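You operate a simulated robot arm through the tools that you are given. There is no shell and no other tool. Be economical: measure what you need, move in short steps, check, and stop when the job is done.

You run a simulated two-armed robot. Do the job below in one go: nothing can be reset, and whatever is moved stays where it is left.

Task
Open the tile drawer, take the teal jar and put it in the inside of the tile drawer, then shut the drawer. Put the 20 mm setting block from the top of the glazing bench on the centre bay of the drying rack's middle shelf and the 40 mm setting block on the desk top. Any order will do. Set down upright: teal jar.

Only the result counts: the job must be done as asked and must still hold three seconds after the hand-in. Knocking over, shifting, dropping, spilling or breaking anything else fails it.

Robot
Two 6-joint arms with two-finger parallel grippers on one trunk, on a base that drives. Base frame: it is fixed to the floor where the robot stands at the start and does not move with it; the origin is under the middle of the robot, x ahead of it, y to its left, z up. Readings come in m, degrees, newtons and seconds.
The left shoulder is at the start at [0.06, 0.187, 1.022], the right one opposite. With the tool pointing down near the work surface each hand reaches from about 0.28 to 0.62 m from the robot's upright axis, wherever it stands, measured 20 degrees to its own side. Places, roughly: centre bay of the drying rack's middle shelf (13x1 [-1.66, 4.04, 0.88]; desk top [-3.2, 3.9, 0.7]; inside of the tile drawer [0.7, 0, 0.7]; setting block [0.75, 1.25, 0.75]; tile drawer [0.7, 0, 0.7]. Payload 1.57 kg a hand.
The tool frame of a hand sits at the grasp point between the pads (the TCP): z along the fingers, y along the line on which they close. The tips reach 0.03 m beyond it. Largest opening 0.11 m; finger width 0.024, thickness 0.012; the body of the gripper, 0.048 by 0.112 m, starts 0.078 m behind the TCP.
Orientation is that of the tool frame in the base frame, as [roll, pitch, yaw] about the fixed x, y, z axes, in that order (R = Rz(yaw) Ry(pitch) Rx(roll)). With the fingers straight down and closing along the base's y, the tool's x points along the base's -x, its y along +y and its z along -z.

Tools
- The arms move only by the tool send_rows. It takes "left_series", "right_series" or both (then of equal length, played together; a hand with none holds still); each is a list of rows, each an object of numbers (a shift or turn left out is 0, a gripper value left out holds the last): "x", "y", "z": the shift along the base's x, y, z in m; "wx", "wy", "wz": the turn, a rotation vector about the base's x, y, z in degrees; "jaw": the opening, from 0 (shut) to 1 (fully open). In form: [{"x": .., "y": .., "z": .., "wx": .., "wy": .., "wz": .., "jaw": ..}, ...]. A call has 1 to 10 rows; each row shifts and turns the commanded pose from where the row before left it. A row lasts 0.2 s, in which the tool goes at most 0.05 m and 8.6 degrees; a call with a longer step from one row to the next is refused whole, and so is a gripper value outside its range. A pose out of reach is approached as far as the arm can. The call stops where the force on the tool passes 40 N (or 10 N more than at its start, if that is more) or the arm is blocked; 0.2 s more then pass. Each finger travels about 0.153 m/s and halts on what it meets, pressing with about 42 N; the grip force reading is that of the motor and also rises with nothing between the fingers. The clock runs only during rows and for 0.2 s after the last one: add rows that do not move to give the fingers time. It gives the time, the measured TCP pose, the force on the tool (base axes), the opening and the grip force at its end, in the units of the frame above (readings bear some noise), with the torque about the TCP (base axes, N m) and any sound that the robot's microphone picked up.
- Cameras (640 x 400 px; columns grow to the right, rows downward): "scene" is now at [0.0079, 0.0236, 1.5554]; the picture's right is [0.33, -0.94, 0.00], its down [-0.78, -0.27, -0.56] and it looks along [0.53, 0.19, -0.83] (base axes); focal length 254 px, centre (320, 200). "left" rides on the left gripper at [0.07, -0.016, -0.141] in its tool frame; the picture's right is [0.23, 0.97, 0.00], its down [-0.85, 0.20, -0.48] and it looks along [-0.47, 0.11, 0.88] (tool axes); focal length 222 px, centre (320, 200). "right" rides on the right gripper at [0.07, 0.016, -0.141] in its tool frame; the picture's right is [-0.23, 0.97, 0.00], its down [-0.86, -0.20, -0.48] and it looks along [-0.47, -0.11, 0.88] (tool axes); focal length 222 px, centre (320, 200). There is no depth. A picture from a camera that has moved, and an enlarged one, comes with that camera's place and axes in the base frame and with its lens.
- capture(camera): a new picture of that camera. The clock stands still meanwhile.
- lift_body(by): slides the trunk up (or, below 0, down) by that many m; the arms and the scene camera ride with it, the base frame stays. It gives what a move gives, with no picture.
- roll_base(legs): drives the robot by 1 to 6 legs, each [ahead, left, turn to the left] in m, m and degrees, along the robot's own axes; the way and the turn of a leg run together, so that a leg with both is an arc; at most 1.5 m and 180 degrees a leg. The arms and the cameras ride along, it lands a little off, and it stops where it bumps. It gives what a move gives.
- pan_tilt(pan, tilt): turns the head with the scene camera to pan (to the left, within 86 degrees either way) and tilt (down, from -29 to 69), counted from straight ahead of the robot. It gives what a move gives.
- zoom(camera, box): a new picture of the part [left, top, right, bottom] of that camera's present view, enlarged. The clock stands still meanwhile.
- job_done(): hands the job in; it is judged then, once.

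Go step by step. Nothing tells you exact positions but the pictures and the camera data: compare them with the known pose of the tool, close in by small moves and look again before you grip or let go. The budget is 165 turns and 122 pictures, counting those below and the enlarged ones. Unless the task says otherwise, let go and move clear before handing in, and close with one line.

The tools are called as a command line: name --argument value ..., lists and objects as JSON in quotes. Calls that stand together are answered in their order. send_rows: Moves the arms, as the interface text tells. Its arguments: {"type":"object","properties":{"left_series":{"type":"array","items":{"type":"object","properties":{"x":{"type":"number"},"y":{"type":"number"},"z":{"type":"number"},"wx":{"type":"number"},"wy":{"type":"number"},"wz":{"type":"number"},"jaw":{"type":"number"}}}},"right_series":{"type":"array","items":{"type":"object","properties":{"x":{"type":"number"},"y":{"type":"number"},"z":{"type":"number"},"wx":{"type":"number"},"wy":{"type":"number"},"wz":{"type":"number"},"jaw":{"type":"number"}}}}},"required":[]} The other tools are called the same way: lift_body (by) slides the trunk up or down; roll_base (legs) drives the base; pan_tilt (pan, tilt) turns the head that bears the scene camera; capture (camera) takes a picture; zoom (camera, box) takes an enlarged picture of a part of a camera's view; job_done () hands the job in.

At the start:

```text
clock: 0.0
left_ee_pos: [0.3842, 0.334, 1.1371]
left_tool_rot: [179.9, -0.2, -180.0]
left_ft_force: [0.1, -0.3, -0.2]
left_moment: [-0.02, 0.01, -0.03]
left_opening: 0.1104
left_finger_force: 0.1
right_ee_pos: [0.3428, 0.0125, 1.1504]
right_tool_rot: [-180.0, 0.0, -180.0]
right_ft_force: [0.5, 0.2, 0.0]
right_moment: [-0.02, 0.02, -0.01]
right_opening: 0.1102
right_finger_force: 0.1
trunk travel left (down, up): [-0.65, 0.34]
robot x, y, heading: [0.0043, 0.0018, -0.2]
head pan, tilt: [19.2, 55.7]
```

scene: 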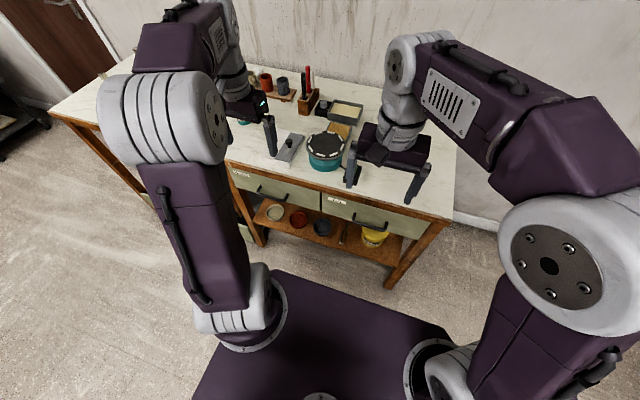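
right: 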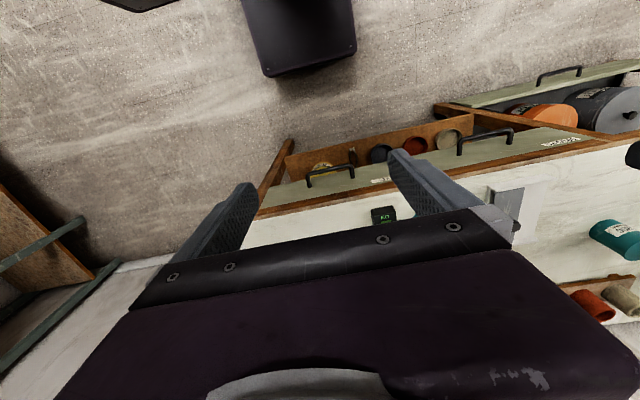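
left: 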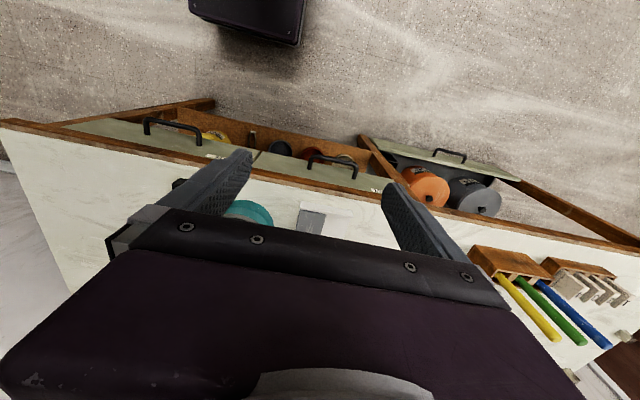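

I see the bench ahead with two drawers, and a teal jar with a dark lid on the bench top. I'll look closer before moving.

zoom --camera "scene" --box '[220, 60, 460, 280]'

pan_tilt --pan 40 --tilt 40

capture --camera "scene"

```text
1.82 times, centred on (340, 170) of scene
camera zoom: at [0.0079, 0.0236, 1.5554], right [0.33, -0.94, 0.0], down [-0.78, -0.27, -0.56], along [0.53, 0.19, -0.83], focal length 461 px, centre (284, 254)
```

zoom: 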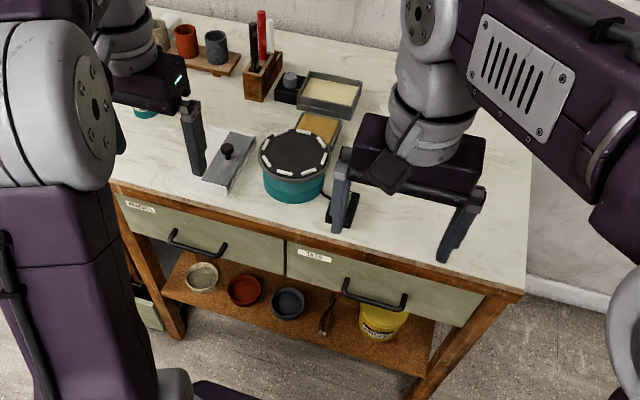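

```text
clock: 0.8
left_ee_pos: [0.385, 0.3336, 1.1355]
left_tool_rot: [179.9, -0.1, 179.9]
left_ft_force: [0.4, 0.2, -0.5]
left_moment: [-0.02, 0.0, -0.02]
left_opening: 0.11
left_finger_force: 0.0
right_ee_pos: [0.3424, 0.0121, 1.1495]
right_tool_rot: [179.9, 0.0, -180.0]
right_ft_force: [-0.2, -0.4, 0.0]
right_moment: [0.01, -0.01, 0.03]
right_opening: 0.11
right_finger_force: 0.1
trunk travel left (down, up): [-0.65, 0.34]
robot x, y, heading: [-0.0002, 0.0022, -0.1]
head pan, tilt: [40.0, 40.0]
```

```text
117 pictures are left
camera scene: at [0.0056, 0.0546, 1.5769], right [0.64, -0.77, 0.0], down [-0.49, -0.41, -0.77], along [0.59, 0.49, -0.64], focal length 254 px, centre (320, 200)
```

scene: 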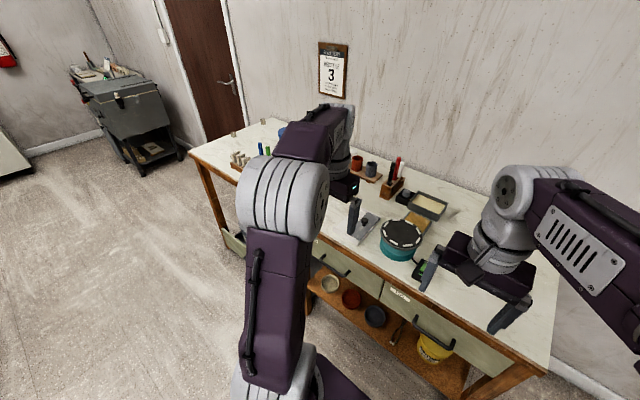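

The big teal thing looks like a banding wheel with a dark top; the teal jar is probably the one hidden behind the left arm. I'll swing the left hand aside and look again.

send_rows --left_series '[{"x": -0.03, "y": 0.04}, {"x": -0.03, "y": 0.04}, {"x": -0.03, "y": 0.04}, {"x": -0.03, "y": 0.04}, {"x": -0.03, "y": 0.04}]' --right_series '[{"x": -0.01, "y": -0.04}, {"x": -0.01, "y": -0.04}, {"x": -0.01, "y": -0.04}, {"x": -0.01, "y": -0.04}, {"x": -0.01, "y": -0.04}]'

pan_tilt --pan 25 --tilt 45

capture --camera "scene"

capture --camera "left"

```text
clock: 2.0
left_ee_pos: [0.2337, 0.5326, 1.1365]
left_tool_rot: [179.8, 0.0, -179.9]
left_ft_force: [-0.1, 0.2, -0.1]
left_moment: [-0.04, 0.0, 0.0]
left_opening: 0.1102
left_finger_force: 0.0
right_ee_pos: [0.2917, -0.1899, 1.1503]
right_tool_rot: [180.0, 0.1, -179.9]
right_ft_force: [-0.4, 0.6, -0.1]
right_moment: [0.02, 0.0, 0.01]
right_opening: 0.1101
right_finger_force: 0.1
trunk travel left (down, up): [-0.65, 0.34]
robot x, y, heading: [-0.0013, -0.0011, -0.2]
head pan, tilt: [40.0, 40.0]
```

```text
clock: 2.8
left_ee_pos: [0.2354, 0.5316, 1.1363]
left_tool_rot: [179.8, -0.1, -179.9]
left_ft_force: [0.6, -0.1, -0.2]
left_moment: [0.02, -0.04, 0.02]
left_opening: 0.1102
left_finger_force: 0.1
right_ee_pos: [0.2945, -0.1892, 1.1496]
right_tool_rot: [-179.9, 0.0, 180.0]
right_ft_force: [0.9, -0.1, 0.2]
right_moment: [0.05, -0.01, -0.03]
right_opening: 0.1099
right_finger_force: 0.1
trunk travel left (down, up): [-0.65, 0.34]
robot x, y, heading: [-0.0004, -0.0004, 0.0]
head pan, tilt: [25.0, 45.0]
```

```text
116 pictures are left
camera scene: at [0.0144, 0.0343, 1.5697], right [0.42, -0.91, 0.0], down [-0.64, -0.3, -0.71], along [0.64, 0.3, -0.71], focal length 254 px, centre (320, 200)
```

scene: 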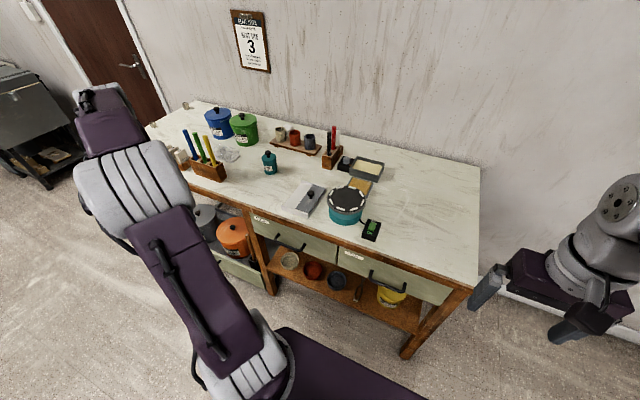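

```text
115 pictures are left
camera left: at [0.1652, 0.5143, 1.2787], right [-0.23, 0.97, 0.0], down [0.86, 0.2, 0.48], along [0.47, 0.11, -0.88], focal length 222 px, centre (320, 200)
```

left: 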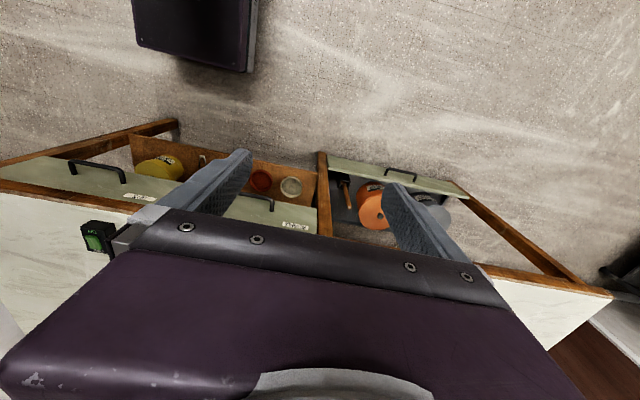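

The teal jar stands at mid-bench; I'll zoom on it, on the drawers, and on the light blocks at the bench's left.

zoom --camera "scene" --box '[240, 110, 400, 210]'

zoom --camera "scene" --box '[240, 200, 460, 330]'

zoom --camera "scene" --box '[130, 80, 260, 190]'

```text
4.00 times, centred on (320, 160) of scene
camera zoom: at [0.0144, 0.0343, 1.5697], right [0.42, -0.91, 0.0], down [-0.64, -0.3, -0.71], along [0.64, 0.3, -0.71], focal length 1014 px, centre (320, 360)
```

zoom: 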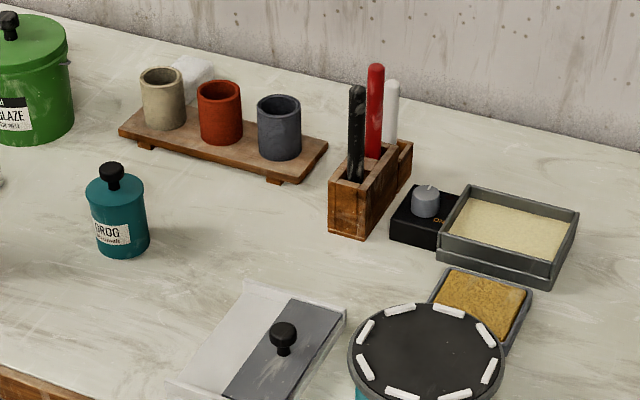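

```text
2.91 times, centred on (350, 265) of scene
camera zoom: at [0.0144, 0.0343, 1.5697], right [0.42, -0.91, 0.0], down [-0.64, -0.3, -0.71], along [0.64, 0.3, -0.71], focal length 738 px, centre (233, 11)
```

zoom: 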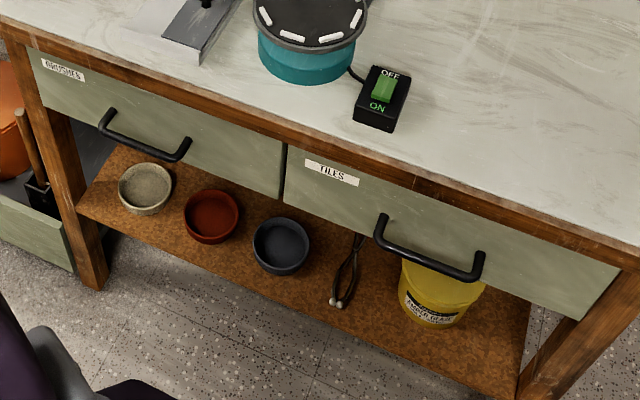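

```text
3.64 times, centred on (195, 135) of scene
camera zoom: at [0.0144, 0.0343, 1.5697], right [0.42, -0.91, 0.0], down [-0.64, -0.3, -0.71], along [0.64, 0.3, -0.71], focal length 922 px, centre (774, 436)
```

zoom: 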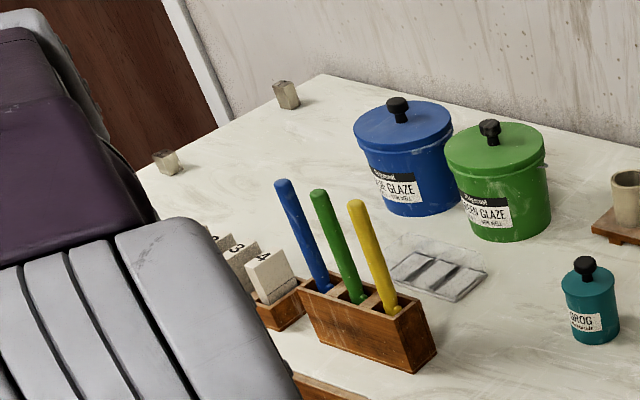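

The teal GROG jar is near (0.73, 0.61) on the bench and the TILES drawer is the right one, handle near (0.47, 0, 0.78). I'll fetch the jar first with the left hand, so I shift the base left and a bit ahead.

roll_base --legs '[[0, 0.42, 0], [0.09, 0, 0]]'

pan_tilt --pan 25 --tilt 50

capture --camera "scene"

pan_tilt --pan 75 --tilt 25

capture --camera "scene"

```text
clock: 6.1
left_ee_pos: [0.3214, 0.9535, 1.1372]
left_tool_rot: [179.8, 0.0, -179.8]
left_ft_force: [-0.4, 0.1, -0.5]
left_moment: [0.01, -0.01, -0.04]
left_opening: 0.1099
left_finger_force: 0.0
right_ee_pos: [0.3832, 0.2314, 1.1492]
right_tool_rot: [-180.0, 0.0, -179.8]
right_ft_force: [0.1, 0.4, 0.9]
right_moment: [0.01, 0.01, 0.02]
right_opening: 0.1097
right_finger_force: 0.1
trunk travel left (down, up): [-0.65, 0.34]
robot x, y, heading: [0.0895, 0.4197, 0.2]
head pan, tilt: [25.0, 45.0]
```

```text
clock: 6.8
left_ee_pos: [0.3235, 0.9525, 1.1379]
left_tool_rot: [179.8, -0.1, -179.8]
left_ft_force: [0.6, 0.4, 0.7]
left_moment: [-0.02, 0.03, 0.0]
left_opening: 0.11
left_finger_force: 0.1
right_ee_pos: [0.3838, 0.2316, 1.1489]
right_tool_rot: [-180.0, 0.0, -179.7]
right_ft_force: [-0.1, -0.4, -0.2]
right_moment: [-0.01, 0.0, 0.02]
right_opening: 0.1099
right_finger_force: 0.1
trunk travel left (down, up): [-0.65, 0.34]
robot x, y, heading: [0.0906, 0.4193, 0.3]
head pan, tilt: [25.0, 50.0]
```

```text
111 pictures are left
camera scene: at [0.101, 0.4525, 1.5628], right [0.43, -0.91, 0.0], down [-0.69, -0.33, -0.64], along [0.58, 0.27, -0.77], focal length 254 px, centre (320, 200)
```

scene: 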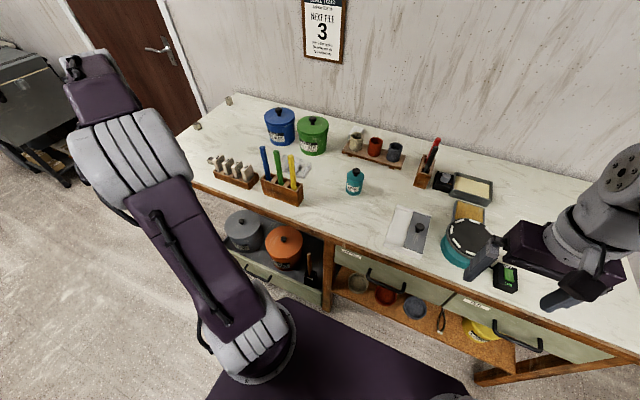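

```text
clock: 7.9
left_ee_pos: [0.3231, 0.9526, 1.1371]
left_tool_rot: [179.9, -0.2, -179.8]
left_ft_force: [-0.7, -0.5, -0.6]
left_moment: [0.03, 0.05, 0.03]
left_opening: 0.1099
left_finger_force: 0.0
right_ee_pos: [0.3837, 0.2308, 1.1488]
right_tool_rot: [180.0, 0.0, -179.8]
right_ft_force: [0.0, 0.4, 0.0]
right_moment: [0.03, 0.01, 0.03]
right_opening: 0.11
right_finger_force: 0.0
trunk travel left (down, up): [-0.65, 0.34]
robot x, y, heading: [0.0862, 0.4231, 0.1]
head pan, tilt: [75.0, 25.0]
```

```text
110 pictures are left
camera scene: at [0.0537, 0.5087, 1.6002], right [0.97, -0.26, 0.0], down [-0.11, -0.41, -0.91], along [0.23, 0.88, -0.42], focal length 254 px, centre (320, 200)
```

scene: 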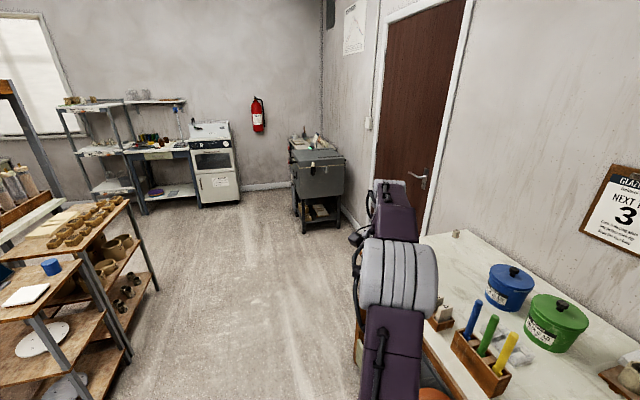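

I now see the shelving and other furniture far to the left. I'll get the jar and the block area in close-up from here.

pan_tilt --pan 25 --tilt 50

zoom --camera "scene" --box '[300, 130, 420, 210]'

zoom --camera "scene" --box '[180, 85, 310, 210]'

```text
clock: 9.1
left_ee_pos: [0.3227, 0.9518, 1.1372]
left_tool_rot: [180.0, 0.0, -179.8]
left_ft_force: [0.4, 0.0, 0.6]
left_moment: [0.0, 0.02, -0.03]
left_opening: 0.1099
left_finger_force: 0.1
right_ee_pos: [0.382, 0.2312, 1.1493]
right_tool_rot: [-180.0, 0.0, -179.8]
right_ft_force: [0.5, 0.2, 0.3]
right_moment: [0.0, -0.01, 0.05]
right_opening: 0.11
right_finger_force: 0.1
trunk travel left (down, up): [-0.65, 0.34]
robot x, y, heading: [0.0888, 0.4181, 0.1]
head pan, tilt: [25.0, 50.0]
```

```text
5.00 times, centred on (360, 170) of scene
camera zoom: at [0.0995, 0.4526, 1.5628], right [0.43, -0.9, 0.0], down [-0.69, -0.33, -0.64], along [0.58, 0.27, -0.77], focal length 1268 px, centre (120, 350)
```

zoom: 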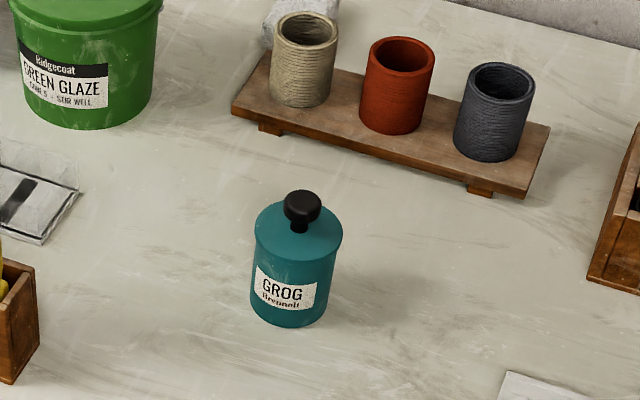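

```text
3.20 times, centred on (245, 148) of scene
camera zoom: at [0.0995, 0.4526, 1.5628], right [0.43, -0.9, 0.0], down [-0.69, -0.33, -0.64], along [0.58, 0.27, -0.77], focal length 812 px, centre (560, 368)
```

zoom: 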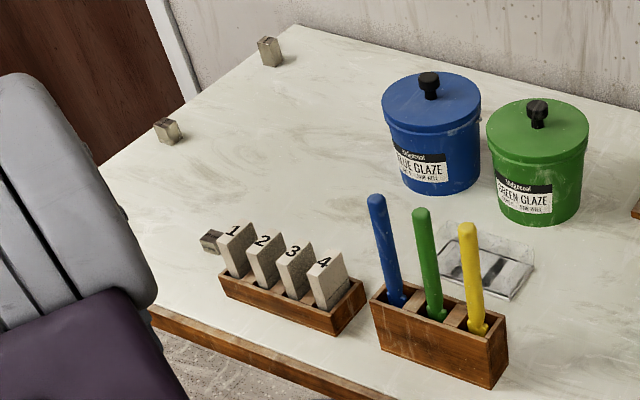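

The jar centre is about (0.722, 0.603), roughly 0.06 wide and 0.11 tall. I'll bring the left hand above it.

send_rows --left_series '[{"x": 0.03, "y": -0.035}, {"x": 0.03, "y": -0.035}, {"x": 0.03, "y": -0.035}, {"x": 0.03, "y": -0.035}, {"x": 0.03, "y": -0.035}, {"x": 0.03, "y": -0.035}, {"x": 0.03, "y": -0.035}, {"x": 0.03, "y": -0.035}, {"x": 0.03, "y": -0.035}, {"x": 0.03, "y": -0.035}]'

capture --camera "left"

```text
clock: 11.3
left_ee_pos: [0.623, 0.603, 1.1351]
left_tool_rot: [179.8, -0.3, -179.9]
left_ft_force: [-0.1, -0.1, 1.2]
left_moment: [0.02, 0.02, 0.02]
left_opening: 0.1101
left_finger_force: 0.0
right_ee_pos: [0.386, 0.2298, 1.1486]
right_tool_rot: [-180.0, 0.0, -179.7]
right_ft_force: [0.3, -0.4, 0.6]
right_moment: [-0.02, 0.02, 0.01]
right_opening: 0.1101
right_finger_force: 0.0
trunk travel left (down, up): [-0.65, 0.34]
robot x, y, heading: [0.0907, 0.4164, 0.2]
head pan, tilt: [25.0, 50.0]
```

```text
107 pictures are left
camera left: at [0.5541, 0.586, 1.2767], right [-0.23, 0.97, 0.0], down [0.86, 0.2, 0.47], along [0.46, 0.11, -0.88], focal length 222 px, centre (320, 200)
```

left: 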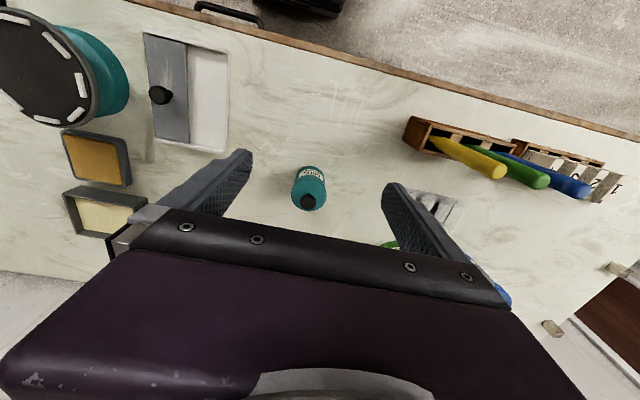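

The jar's knob appears at about (0.725, 0.609). I move over it and start down.

send_rows --left_series '[{"x": 0.035}, {"x": 0.035}, {"x": 0.029, "y": 0.004}, {"z": -0.04}, {"z": -0.04}, {"z": -0.03}, {}]'

capture --camera "left"

```text
clock: 12.9
left_ee_pos: [0.6384, 0.6086, 0.9989]
left_tool_rot: [179.8, 0.0, -179.8]
left_ft_force: [-0.3, -1.2, -0.2]
left_moment: [-0.04, 0.0, -0.01]
left_opening: 0.11
left_finger_force: 0.1
left hand out of reach, approached as far as the arm can: row 1, 2, 3
right_ee_pos: [0.383, 0.2306, 1.1496]
right_tool_rot: [-180.0, 0.1, -179.8]
right_ft_force: [-0.1, 0.7, -0.4]
right_moment: [0.0, 0.02, -0.05]
right_opening: 0.1099
right_finger_force: 0.0
trunk travel left (down, up): [-0.65, 0.34]
robot x, y, heading: [0.0918, 0.4201, 0.1]
head pan, tilt: [25.0, 50.0]
```

```text
106 pictures are left
camera left: at [0.568, 0.5917, 1.1405], right [-0.23, 0.97, 0.0], down [0.85, 0.2, 0.48], along [0.47, 0.11, -0.88], focal length 222 px, centre (320, 200)
```

left: 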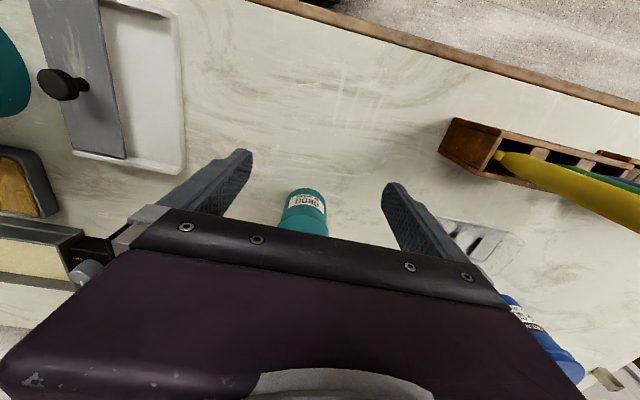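

The arm runs out of reach about 0.08 m short. I'll raise the hand to be safe and look down at the gap between base and bench.

send_rows --left_series '[{"z": 0.04}, {"z": 0.04}]'

pan_tilt --pan 5 --tilt 69

capture --camera "scene"

```text
clock: 13.5
left_ee_pos: [0.6384, 0.6113, 1.0813]
left_tool_rot: [179.8, 0.0, -179.8]
left_ft_force: [0.2, -0.1, -0.1]
left_moment: [-0.01, -0.05, -0.03]
left_opening: 0.1098
left_finger_force: 0.2
right_ee_pos: [0.3823, 0.2319, 1.1498]
right_tool_rot: [180.0, -0.1, -179.8]
right_ft_force: [0.1, -0.1, 0.4]
right_moment: [0.0, 0.01, 0.01]
right_opening: 0.1101
right_finger_force: 0.1
trunk travel left (down, up): [-0.65, 0.34]
robot x, y, heading: [0.0889, 0.4191, 0.0]
head pan, tilt: [25.0, 50.0]
```

```text
clock: 14.3
left_ee_pos: [0.6387, 0.6097, 1.0798]
left_tool_rot: [179.9, -0.2, -179.8]
left_ft_force: [-1.6, 0.2, 1.0]
left_moment: [-0.01, -0.02, -0.01]
left_opening: 0.1099
left_finger_force: 0.0
right_ee_pos: [0.383, 0.2318, 1.1498]
right_tool_rot: [-180.0, -0.1, -179.8]
right_ft_force: [0.8, 0.4, -0.8]
right_moment: [0.02, -0.01, -0.04]
right_opening: 0.1102
right_finger_force: 0.1
trunk travel left (down, up): [-0.65, 0.34]
robot x, y, heading: [0.0894, 0.4195, 0.2]
head pan, tilt: [5.0, 68.8]
```

```text
105 pictures are left
camera scene: at [0.0857, 0.4248, 1.5409], right [0.09, -1.0, 0.0], down [-0.93, -0.08, -0.36], along [0.36, 0.03, -0.93], focal length 254 px, centre (320, 200)
```

scene: 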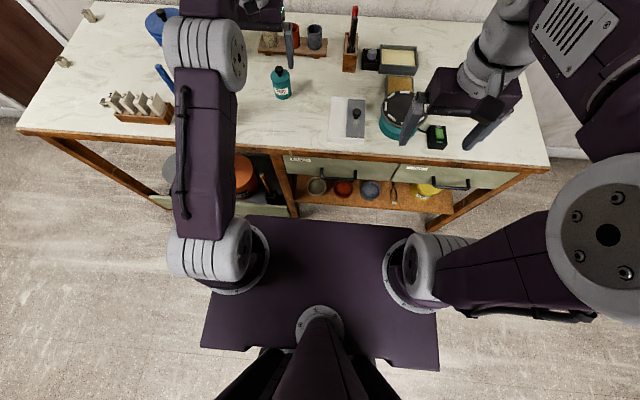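

The base front sits about 0.24 m ahead of its axis, so there's room to drive ahead 0.08 m. I do that, then move over the jar.

roll_base --legs '[[0.08, 0, 0]]'

capture --camera "left"

```text
clock: 15.4
left_ee_pos: [0.7154, 0.6117, 1.082]
left_tool_rot: [179.8, -0.1, -179.8]
left_ft_force: [0.5, 1.2, 0.0]
left_moment: [-0.03, 0.01, -0.02]
left_opening: 0.1101
left_finger_force: 0.1
right_ee_pos: [0.4609, 0.2319, 1.1492]
right_tool_rot: [-180.0, 0.0, -179.8]
right_ft_force: [0.4, -0.4, -0.3]
right_moment: [-0.01, 0.04, 0.04]
right_opening: 0.1099
right_finger_force: 0.1
trunk travel left (down, up): [-0.65, 0.34]
robot x, y, heading: [0.1667, 0.4193, 0.3]
head pan, tilt: [5.0, 68.8]
```

```text
104 pictures are left
camera left: at [0.6455, 0.5929, 1.2227], right [-0.23, 0.97, 0.0], down [0.85, 0.2, 0.48], along [0.47, 0.11, -0.88], focal length 222 px, centre (320, 200)
```

left: 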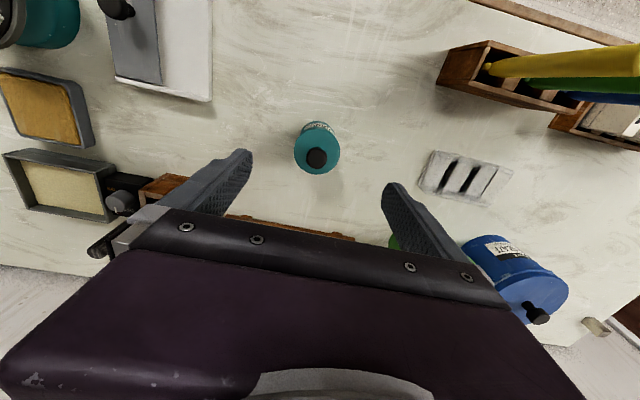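

The knob is at about (0.727, 0.608); I line up and descend to grip height.

send_rows --left_series '[{"x": 0.01, "y": -0.003, "z": -0.03}, {"z": -0.04}, {"z": -0.04}, {"z": -0.03}, {"z": -0.02}, {"z": -0.015}, {}]'

capture --camera "left"

```text
clock: 17.0
left_ee_pos: [0.7265, 0.6087, 0.9054]
left_tool_rot: [179.9, -0.1, -179.7]
left_ft_force: [-0.6, -0.6, 0.6]
left_moment: [0.02, 0.02, 0.0]
left_opening: 0.11
left_finger_force: 0.1
right_ee_pos: [0.4605, 0.2319, 1.1499]
right_tool_rot: [-180.0, 0.0, -179.8]
right_ft_force: [-0.1, 0.2, 0.3]
right_moment: [0.03, -0.02, 0.01]
right_opening: 0.11
right_finger_force: 0.0
trunk travel left (down, up): [-0.65, 0.34]
robot x, y, heading: [0.1669, 0.421, 0.0]
head pan, tilt: [5.0, 68.8]
```

```text
103 pictures are left
camera left: at [0.6568, 0.5903, 1.0468], right [-0.23, 0.97, 0.0], down [0.85, 0.2, 0.48], along [0.46, 0.11, -0.88], focal length 222 px, centre (320, 200)
```

left: 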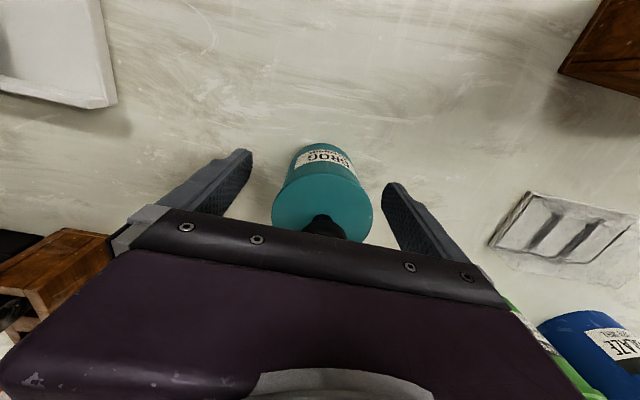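

The jar sits between the fingers; I close on it.

send_rows --left_series '[{"jaw": 0.3}, {"jaw": 0.3}, {"jaw": 0.3}, {"jaw": 0.3}]'

```text
clock: 18.0
left_ee_pos: [0.7269, 0.6076, 0.9051]
left_tool_rot: [179.9, -0.1, -179.8]
left_ft_force: [-0.1, 0.8, 1.4]
left_moment: [-0.02, -0.02, 0.01]
left_opening: 0.0593
left_finger_force: 42.0
right_ee_pos: [0.4621, 0.2307, 1.151]
right_tool_rot: [-180.0, 0.0, -179.8]
right_ft_force: [0.5, 0.1, -0.3]
right_moment: [-0.02, 0.0, 0.01]
right_opening: 0.1101
right_finger_force: 0.0
trunk travel left (down, up): [-0.65, 0.34]
robot x, y, heading: [0.1659, 0.4197, 0.3]
head pan, tilt: [5.0, 68.8]
```

Gripped at 0.059 m. I lift it straight up and check.

send_rows --left_series '[{"z": 0.02}, {"z": 0.04}, {"z": 0.04}, {"z": 0.04}, {"z": 0.04}]'

capture --camera "left"

```text
clock: 19.2
left_ee_pos: [0.7256, 0.6097, 1.0839]
left_tool_rot: [179.8, -0.2, -179.8]
left_ft_force: [-0.2, 0.2, -1.4]
left_moment: [-0.01, -0.03, 0.02]
left_opening: 0.0593
left_finger_force: 41.4
right_ee_pos: [0.4615, 0.2315, 1.1493]
right_tool_rot: [180.0, 0.0, -179.9]
right_ft_force: [0.7, 0.4, 0.4]
right_moment: [-0.01, 0.03, 0.0]
right_opening: 0.1103
right_finger_force: 0.0
trunk travel left (down, up): [-0.65, 0.34]
robot x, y, heading: [0.1666, 0.417, 0.3]
head pan, tilt: [5.0, 68.8]
```

```text
102 pictures are left
camera left: at [0.6551, 0.5912, 1.2267], right [-0.23, 0.97, 0.0], down [0.86, 0.2, 0.48], along [0.46, 0.11, -0.88], focal length 222 px, centre (320, 200)
```

left: 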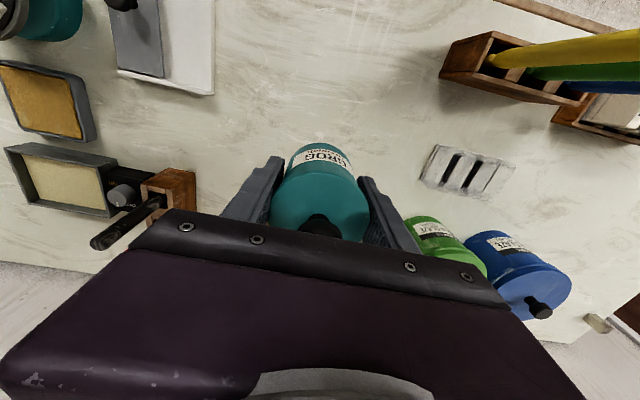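

The jar is held securely. I back off and shift right to stand in front of the tile drawer.

roll_base --legs '[[-0.37, 0, 0], [0, -0.32, 0]]'

send_rows --right_series '[{"wz": -8.5}, {"wz": -8.5}, {"wz": -8.5}, {"wz": -8.5}, {"wz": -8.5}, {"wz": -8.5}, {"wz": -8.5}, {"wz": -8.5}, {"wz": -8.5}, {"wz": -8.5}]'

send_rows --right_series '[{"wz": -5, "z": -0.03}, {"wy": -8.5, "z": -0.03}, {"wy": -8.5, "z": -0.03}, {"wy": -8.5, "z": -0.03}, {"wy": -8.5, "z": -0.03}, {"wy": -8.5, "z": -0.03}, {"wy": -8.5, "z": -0.03}, {"wy": -8.5}, {"wy": -8.5}, {"wy": -8.5}]'

capture --camera "right"

capture --camera "scene"

```text
clock: 23.3
left_ee_pos: [0.3594, 0.2897, 1.086]
left_tool_rot: [179.8, -0.1, -179.9]
left_ft_force: [-0.7, 0.0, -1.0]
left_moment: [0.03, 0.03, 0.0]
left_opening: 0.0593
left_finger_force: 42.0
right_ee_pos: [0.0956, -0.0895, 1.1502]
right_tool_rot: [179.9, -0.1, -179.9]
right_ft_force: [0.8, -0.5, 0.6]
right_moment: [-0.01, 0.0, 0.04]
right_opening: 0.1096
right_finger_force: 0.0
trunk travel left (down, up): [-0.65, 0.34]
robot x, y, heading: [-0.1981, 0.1001, 0.2]
head pan, tilt: [5.0, 68.8]
```

```text
clock: 25.5
left_ee_pos: [0.3613, 0.2884, 1.0854]
left_tool_rot: [179.8, -0.1, -179.9]
left_ft_force: [0.5, 0.7, -2.2]
left_moment: [-0.01, 0.0, -0.01]
left_opening: 0.059
left_finger_force: 41.8
right_ee_pos: [0.0962, -0.0892, 1.1497]
right_tool_rot: [-180.0, 0.0, 94.9]
right_ft_force: [-0.3, 0.5, 0.3]
right_moment: [0.0, -0.01, -0.03]
right_opening: 0.11
right_finger_force: 0.1
trunk travel left (down, up): [-0.65, 0.34]
robot x, y, heading: [-0.1979, 0.0982, 0.1]
head pan, tilt: [5.0, 68.8]
```

```text
clock: 27.7
left_ee_pos: [0.3599, 0.289, 1.0849]
left_tool_rot: [180.0, -0.1, -179.9]
left_ft_force: [0.1, -0.3, -1.2]
left_moment: [0.02, 0.0, -0.02]
left_opening: 0.0591
left_finger_force: 41.7
right_ee_pos: [0.3136, -0.094, 1.1111]
right_tool_rot: [104.0, 0.1, 90.0]
right_ft_force: [-0.4, -0.1, -1.0]
right_moment: [-0.03, 0.01, 0.0]
right_opening: 0.1099
right_finger_force: 0.0
right hand out of reach, approached as far as the arm can: row 3, 4, 5, 6, 7, 8, 9, 10
trunk travel left (down, up): [-0.65, 0.34]
robot x, y, heading: [-0.1956, 0.1002, 0.3]
head pan, tilt: [5.0, 68.8]
```

```text
101 pictures are left
camera right: at [0.1799, -0.0251, 1.1625], right [0.24, -0.23, 0.94], down [-0.51, -0.86, -0.08], along [0.83, -0.47, -0.32], focal length 222 px, centre (320, 200)
```

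right: 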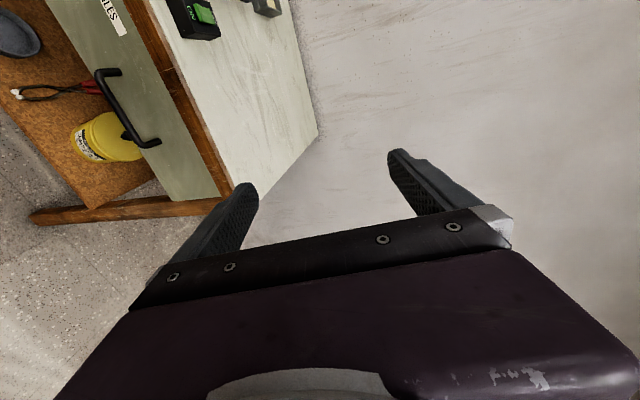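

```text
100 pictures are left
camera scene: at [-0.2011, 0.1049, 1.5408], right [0.09, -1.0, 0.0], down [-0.93, -0.08, -0.36], along [0.36, 0.03, -0.93], focal length 254 px, centre (320, 200)
```

scene: 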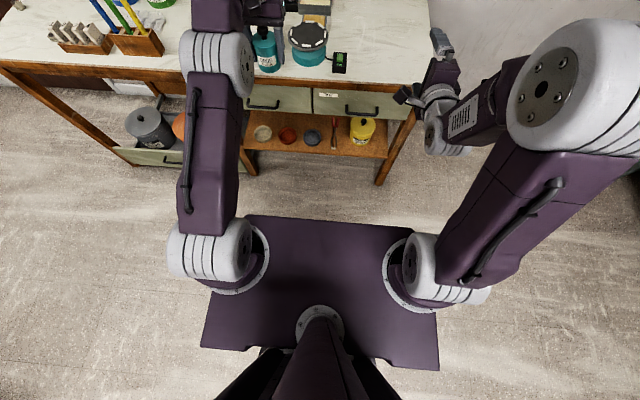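

The handle bar is around (0.465, 0.0, 0.78) by two views. The right hand is nearly horizontal; I'll bring it down and level.

send_rows --right_series '[{"z": -0.04, "y": 0.02}, {"z": -0.04, "y": 0.02}, {"z": -0.04, "y": 0.02}, {"z": -0.04, "y": 0.02}]'

```text
clock: 28.7
left_ee_pos: [0.3607, 0.2878, 1.0854]
left_tool_rot: [179.9, -0.1, -179.8]
left_ft_force: [-0.7, 0.4, -1.2]
left_moment: [-0.03, 0.05, 0.02]
left_opening: 0.0592
left_finger_force: 42.2
right_ee_pos: [0.3073, -0.0385, 1.1124]
right_tool_rot: [104.3, 0.1, 90.1]
right_ft_force: [-0.2, 0.3, 0.0]
right_moment: [0.0, 0.03, 0.01]
right_opening: 0.1101
right_finger_force: 0.1
right hand out of reach, approached as far as the arm can: row 1, 2, 3, 4
trunk travel left (down, up): [-0.65, 0.34]
robot x, y, heading: [-0.1958, 0.0999, 0.2]
head pan, tilt: [5.0, 68.8]
```

The commanded point is still too near the body; I push it forward.

send_rows --right_series '[{"x": 0.045}, {"x": 0.045}, {"x": 0.045}, {"x": 0.045}, {"x": 0.045}, {}]'

```text
clock: 30.1
left_ee_pos: [0.3602, 0.2898, 1.0847]
left_tool_rot: [179.9, 0.1, -179.9]
left_ft_force: [-0.3, -0.4, -1.2]
left_moment: [-0.03, -0.06, 0.0]
left_opening: 0.0595
left_finger_force: 42.2
right_ee_pos: [0.5314, -0.0366, 1.1152]
right_tool_rot: [103.5, 0.0, 90.1]
right_ft_force: [0.1, 0.0, -0.1]
right_moment: [-0.02, 0.05, 0.02]
right_opening: 0.1097
right_finger_force: 0.0
trunk travel left (down, up): [-0.65, 0.34]
robot x, y, heading: [-0.1971, 0.1036, 0.2]
head pan, tilt: [5.0, 68.8]
```

Now it responds properly. I back the base 0.15 m so the hand sits in front of the drawer, then lower.

roll_base --legs '[[-0.15, 0, 0]]'

send_rows --right_series '[{"z": -0.04}, {"z": -0.04}, {"z": -0.04}, {"z": -0.04}, {"z": -0.04}, {"z": -0.04}, {"z": -0.04, "wy": -6}, {"z": -0.03, "wy": -6, "y": 0.02}, {"y": 0.017}, {}]'

capture --camera "right"

capture --camera "scene"

```text
clock: 31.4
left_ee_pos: [0.2136, 0.2876, 1.0837]
left_tool_rot: [179.9, -0.1, -179.8]
left_ft_force: [-0.2, -0.5, -1.8]
left_moment: [0.03, -0.01, 0.0]
left_opening: 0.0596
left_finger_force: 42.7
right_ee_pos: [0.385, -0.0357, 1.1121]
right_tool_rot: [103.6, 0.1, 90.0]
right_ft_force: [0.4, -0.1, -0.2]
right_moment: [0.01, -0.04, 0.0]
right_opening: 0.1101
right_finger_force: 0.1
trunk travel left (down, up): [-0.65, 0.34]
robot x, y, heading: [-0.3482, 0.0987, 0.3]
head pan, tilt: [5.0, 68.8]
```

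```text
clock: 33.6
left_ee_pos: [0.2109, 0.2885, 1.0843]
left_tool_rot: [179.8, -0.1, -179.8]
left_ft_force: [0.0, -0.3, -1.7]
left_moment: [0.04, 0.01, 0.05]
left_opening: 0.059
left_finger_force: 42.2
right_ee_pos: [0.3826, 0.0005, 0.8041]
right_tool_rot: [91.5, 0.1, 90.0]
right_ft_force: [0.7, 0.4, 0.6]
right_moment: [-0.01, -0.01, 0.03]
right_opening: 0.11
right_finger_force: 0.1
trunk travel left (down, up): [-0.65, 0.34]
robot x, y, heading: [-0.3432, 0.0996, 0.4]
head pan, tilt: [5.0, 68.8]
```

```text
99 pictures are left
camera right: at [0.2421, 0.071, 0.8251], right [0.03, -0.23, 0.97], down [-0.48, -0.86, -0.18], along [0.87, -0.47, -0.13], focal length 222 px, centre (320, 200)
```

right: 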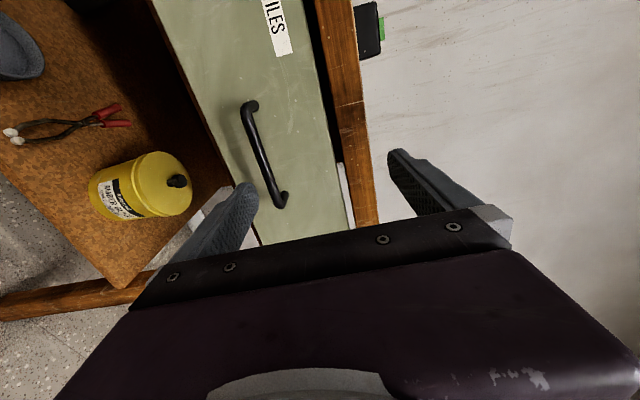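

```text
98 pictures are left
camera scene: at [-0.3498, 0.1043, 1.5408], right [0.09, -1.0, 0.0], down [-0.93, -0.08, -0.36], along [0.36, 0.03, -0.93], focal length 254 px, centre (320, 200)
```

scene: 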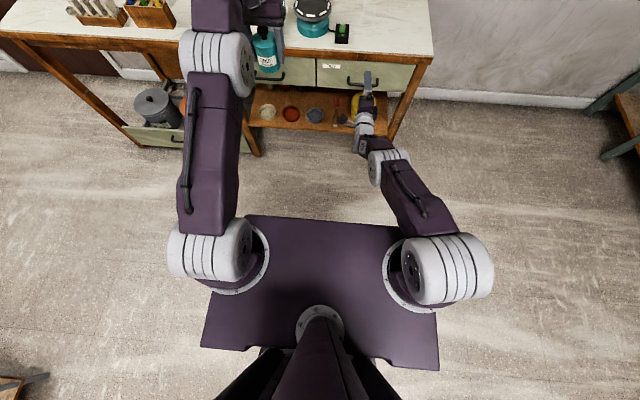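

The hand faces the handle, which I now put at about (0.485, 0.005, 0.748). I drop to that height and approach partway.

send_rows --right_series '[{"z": -0.028, "wy": -1.5}, {"z": -0.028}, {"x": 0.03, "y": 0.005}, {"x": 0.02}, {}]'

capture --camera "right"

zoom --camera "scene" --box '[290, 30, 450, 130]'

```text
clock: 34.8
left_ee_pos: [0.2126, 0.2881, 1.084]
left_tool_rot: [180.0, -0.1, -179.8]
left_ft_force: [-0.4, 0.7, -1.4]
left_moment: [0.01, 0.01, 0.02]
left_opening: 0.0592
left_finger_force: 42.2
right_ee_pos: [0.3775, -0.0032, 0.7917]
right_tool_rot: [90.2, 0.0, 90.1]
right_ft_force: [0.4, -0.6, 0.4]
right_moment: [0.05, 0.0, -0.01]
right_opening: 0.1099
right_finger_force: 0.1
right hand out of reach, approached as far as the arm can: row 1, 2, 3, 4
trunk travel left (down, up): [-0.65, 0.34]
robot x, y, heading: [-0.348, 0.0993, 0.1]
head pan, tilt: [5.0, 68.8]
```

```text
97 pictures are left
camera right: at [0.235, 0.0658, 0.8081], right [0.0, -0.22, 0.97], down [-0.48, -0.86, -0.2], along [0.88, -0.47, -0.11], focal length 222 px, centre (320, 200)
```

right: 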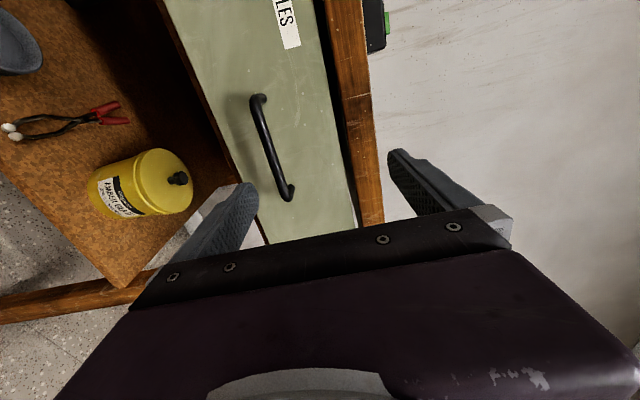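

```text
4.00 times, centred on (370, 80) of scene
camera zoom: at [-0.3501, 0.1047, 1.5408], right [0.09, -1.0, 0.0], down [-0.93, -0.08, -0.36], along [0.36, 0.03, -0.93], focal length 1014 px, centre (120, 680)
```

zoom: 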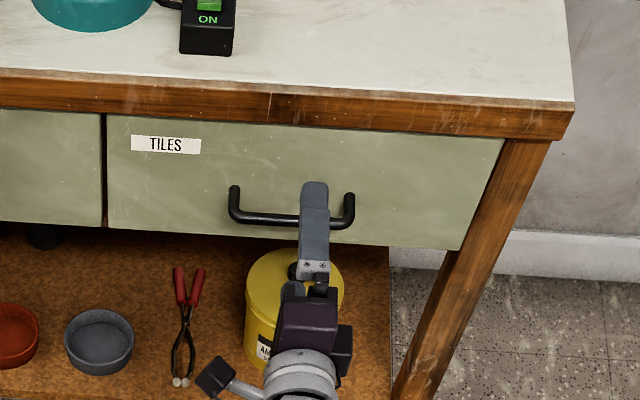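

The arm can't go lower with the trunk here, so I lower the trunk and compensate with the hand.

lift_body --by -0.12

send_rows --right_series '[{"z": 0.03}, {"z": 0.03}, {"z": 0.017}, {}]'

capture --camera "right"

```text
clock: 36.3
left_ee_pos: [0.21, 0.2888, 0.9652]
left_tool_rot: [180.0, -0.1, -179.8]
left_ft_force: [0.5, -0.9, -1.6]
left_moment: [0.03, 0.0, 0.01]
left_opening: 0.0592
left_finger_force: 42.0
right_ee_pos: [0.3764, -0.0046, 0.6703]
right_tool_rot: [90.0, 0.1, 90.1]
right_ft_force: [0.7, 0.4, -0.2]
right_moment: [-0.01, 0.02, -0.02]
right_opening: 0.11
right_finger_force: 0.0
trunk travel left (down, up): [-0.53, 0.46]
robot x, y, heading: [-0.3494, 0.0995, -0.1]
head pan, tilt: [5.0, 68.8]
```

```text
clock: 37.3
left_ee_pos: [0.2112, 0.2886, 0.9647]
left_tool_rot: [179.9, 0.0, -179.8]
left_ft_force: [0.5, 0.7, -2.1]
left_moment: [0.0, 0.05, 0.01]
left_opening: 0.0593
left_finger_force: 41.7
right_ee_pos: [0.4099, 0.0038, 0.7238]
right_tool_rot: [90.0, 0.1, 90.0]
right_ft_force: [0.3, 0.2, 0.2]
right_moment: [-0.04, 0.01, -0.02]
right_opening: 0.1102
right_finger_force: 0.1
right hand out of reach, approached as far as the arm can: row 1, 2, 3
trunk travel left (down, up): [-0.53, 0.46]
robot x, y, heading: [-0.3487, 0.1044, 0.1]
head pan, tilt: [5.0, 68.8]
```

```text
95 pictures are left
camera right: at [0.2675, 0.0729, 0.742], right [0.0, -0.23, 0.97], down [-0.48, -0.86, -0.2], along [0.88, -0.47, -0.11], focal length 222 px, centre (320, 200)
```

right: 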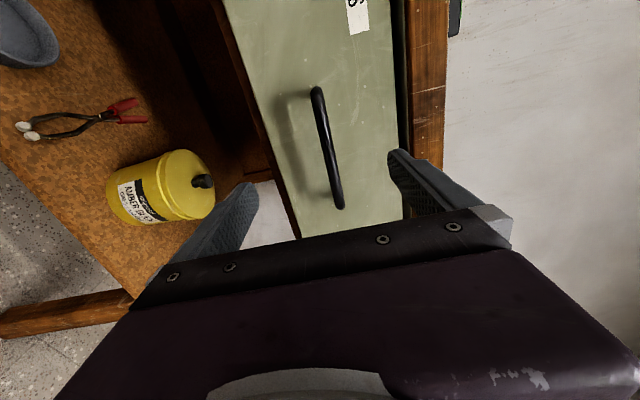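

The handle is at z≈0.74, about 0.07 m ahead of the TCP. I nudge up and drive the base ahead.

send_rows --right_series '[{"z": 0.008}, {"z": 0.006}, {}]'

roll_base --legs '[[0.06, 0, 0]]'

capture --camera "right"

zoom --camera "scene" --box '[290, 30, 450, 130]'

```text
clock: 38.1
left_ee_pos: [0.2103, 0.2889, 0.9639]
left_tool_rot: [179.9, -0.1, -179.8]
left_ft_force: [0.3, 1.3, -1.5]
left_moment: [0.01, -0.01, -0.02]
left_opening: 0.0592
left_finger_force: 41.8
right_ee_pos: [0.4155, 0.0041, 0.736]
right_tool_rot: [90.0, 0.2, 90.0]
right_ft_force: [-0.4, -0.8, 0.6]
right_moment: [0.03, 0.03, -0.02]
right_opening: 0.1096
right_finger_force: 0.1
right hand out of reach, approached as far as the arm can: row 1, 2
trunk travel left (down, up): [-0.53, 0.46]
robot x, y, heading: [-0.3437, 0.0966, 0.3]
head pan, tilt: [5.0, 68.8]
```

```text
clock: 39.1
left_ee_pos: [0.2721, 0.2885, 0.9631]
left_tool_rot: [179.8, -0.1, -179.9]
left_ft_force: [0.5, 0.0, -3.1]
left_moment: [-0.04, 0.08, -0.01]
left_opening: 0.0594
left_finger_force: 41.9
right_ee_pos: [0.4762, 0.0039, 0.733]
right_tool_rot: [90.1, 0.1, 90.0]
right_ft_force: [0.7, 0.1, -0.2]
right_moment: [0.01, -0.03, -0.02]
right_opening: 0.11
right_finger_force: 0.1
trunk travel left (down, up): [-0.53, 0.46]
robot x, y, heading: [-0.2885, 0.0975, 0.3]
head pan, tilt: [5.0, 68.8]
```

```text
94 pictures are left
camera right: at [0.3335, 0.0732, 0.7519], right [0.0, -0.23, 0.97], down [-0.48, -0.86, -0.2], along [0.88, -0.47, -0.11], focal length 222 px, centre (320, 200)
```

right: 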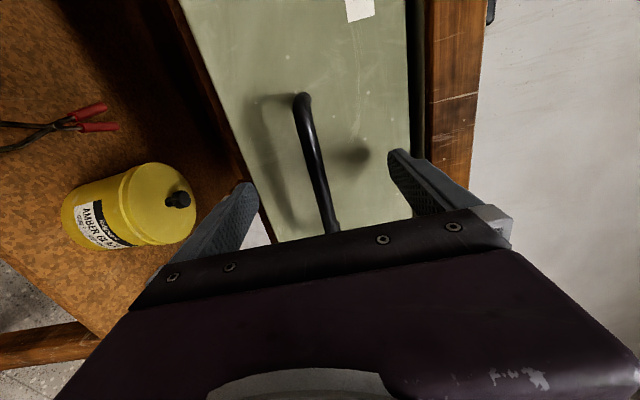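

```text
4.00 times, centred on (370, 80) of scene
camera zoom: at [-0.2894, 0.1048, 1.4208], right [0.09, -1.0, 0.0], down [-0.93, -0.08, -0.36], along [0.36, 0.03, -0.93], focal length 1014 px, centre (120, 680)
```

zoom: 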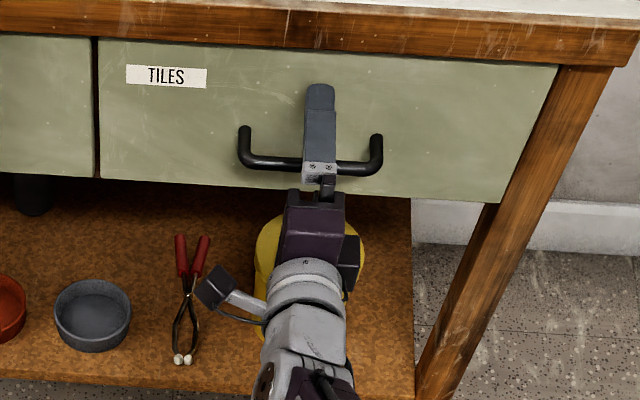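

The bar is between the fingers. I close the grip.

send_rows --right_series '[{"jaw": 0.5}, {"jaw": 0.0}, {"jaw": 0.0}, {"jaw": 0.0}, {"jaw": 0.0}]'

capture --camera "right"

```text
clock: 40.3
left_ee_pos: [0.2707, 0.2885, 0.9646]
left_tool_rot: [179.8, -0.1, -180.0]
left_ft_force: [0.1, 0.2, -2.0]
left_moment: [0.01, -0.01, 0.02]
left_opening: 0.0589
left_finger_force: 41.6
right_ee_pos: [0.4739, 0.0033, 0.7349]
right_tool_rot: [90.2, 0.1, 90.0]
right_ft_force: [-5.5, 0.5, -2.6]
right_moment: [0.18, 0.03, -0.09]
right_opening: 0.0121
right_finger_force: 28.8
trunk travel left (down, up): [-0.53, 0.46]
robot x, y, heading: [-0.2884, 0.098, 0.4]
head pan, tilt: [5.0, 68.8]
```

```text
92 pictures are left
camera right: at [0.3321, 0.0733, 0.7526], right [0.0, -0.23, 0.97], down [-0.48, -0.86, -0.2], along [0.88, -0.47, -0.11], focal length 222 px, centre (320, 200)
```

right: 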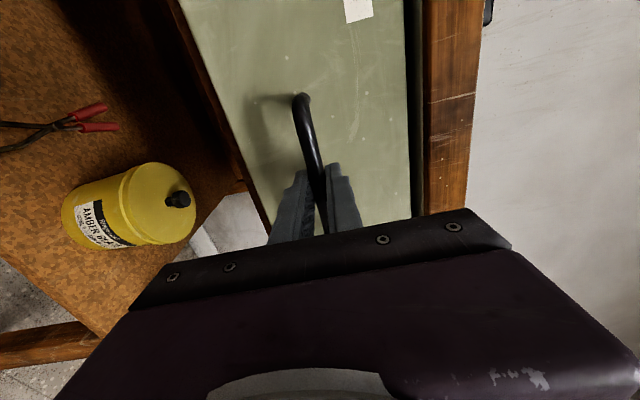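

Handle gripped. I pull by driving back, in two stages.

roll_base --legs '[[-0.1, 0, 0]]'

capture --camera "scene"

```text
clock: 41.4
left_ee_pos: [0.1709, 0.2894, 0.965]
left_tool_rot: [179.9, 0.0, -179.8]
left_ft_force: [-0.3, -0.8, -1.2]
left_moment: [-0.03, 0.0, 0.0]
left_opening: 0.059
left_finger_force: 41.9
right_ee_pos: [0.3752, 0.0042, 0.7356]
right_tool_rot: [90.0, 0.1, 90.0]
right_ft_force: [0.4, -5.1, -4.4]
right_moment: [0.1, -0.1, -0.52]
right_opening: 0.0118
right_finger_force: 29.2
trunk travel left (down, up): [-0.53, 0.46]
robot x, y, heading: [-0.3878, 0.0962, 0.1]
head pan, tilt: [5.0, 68.8]
```

```text
91 pictures are left
camera scene: at [-0.3906, 0.1036, 1.4208], right [0.09, -1.0, 0.0], down [-0.93, -0.08, -0.36], along [0.36, 0.03, -0.93], focal length 254 px, centre (320, 200)
```

scene: 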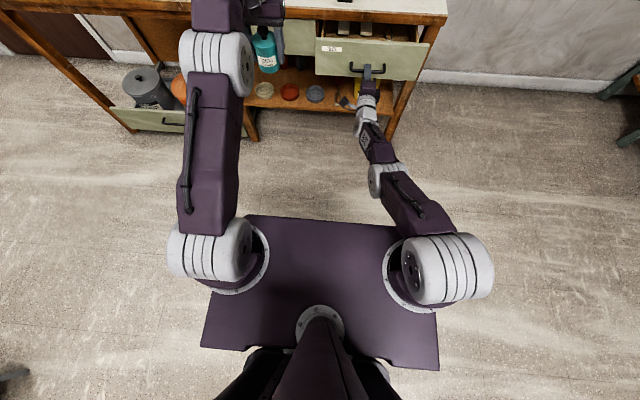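

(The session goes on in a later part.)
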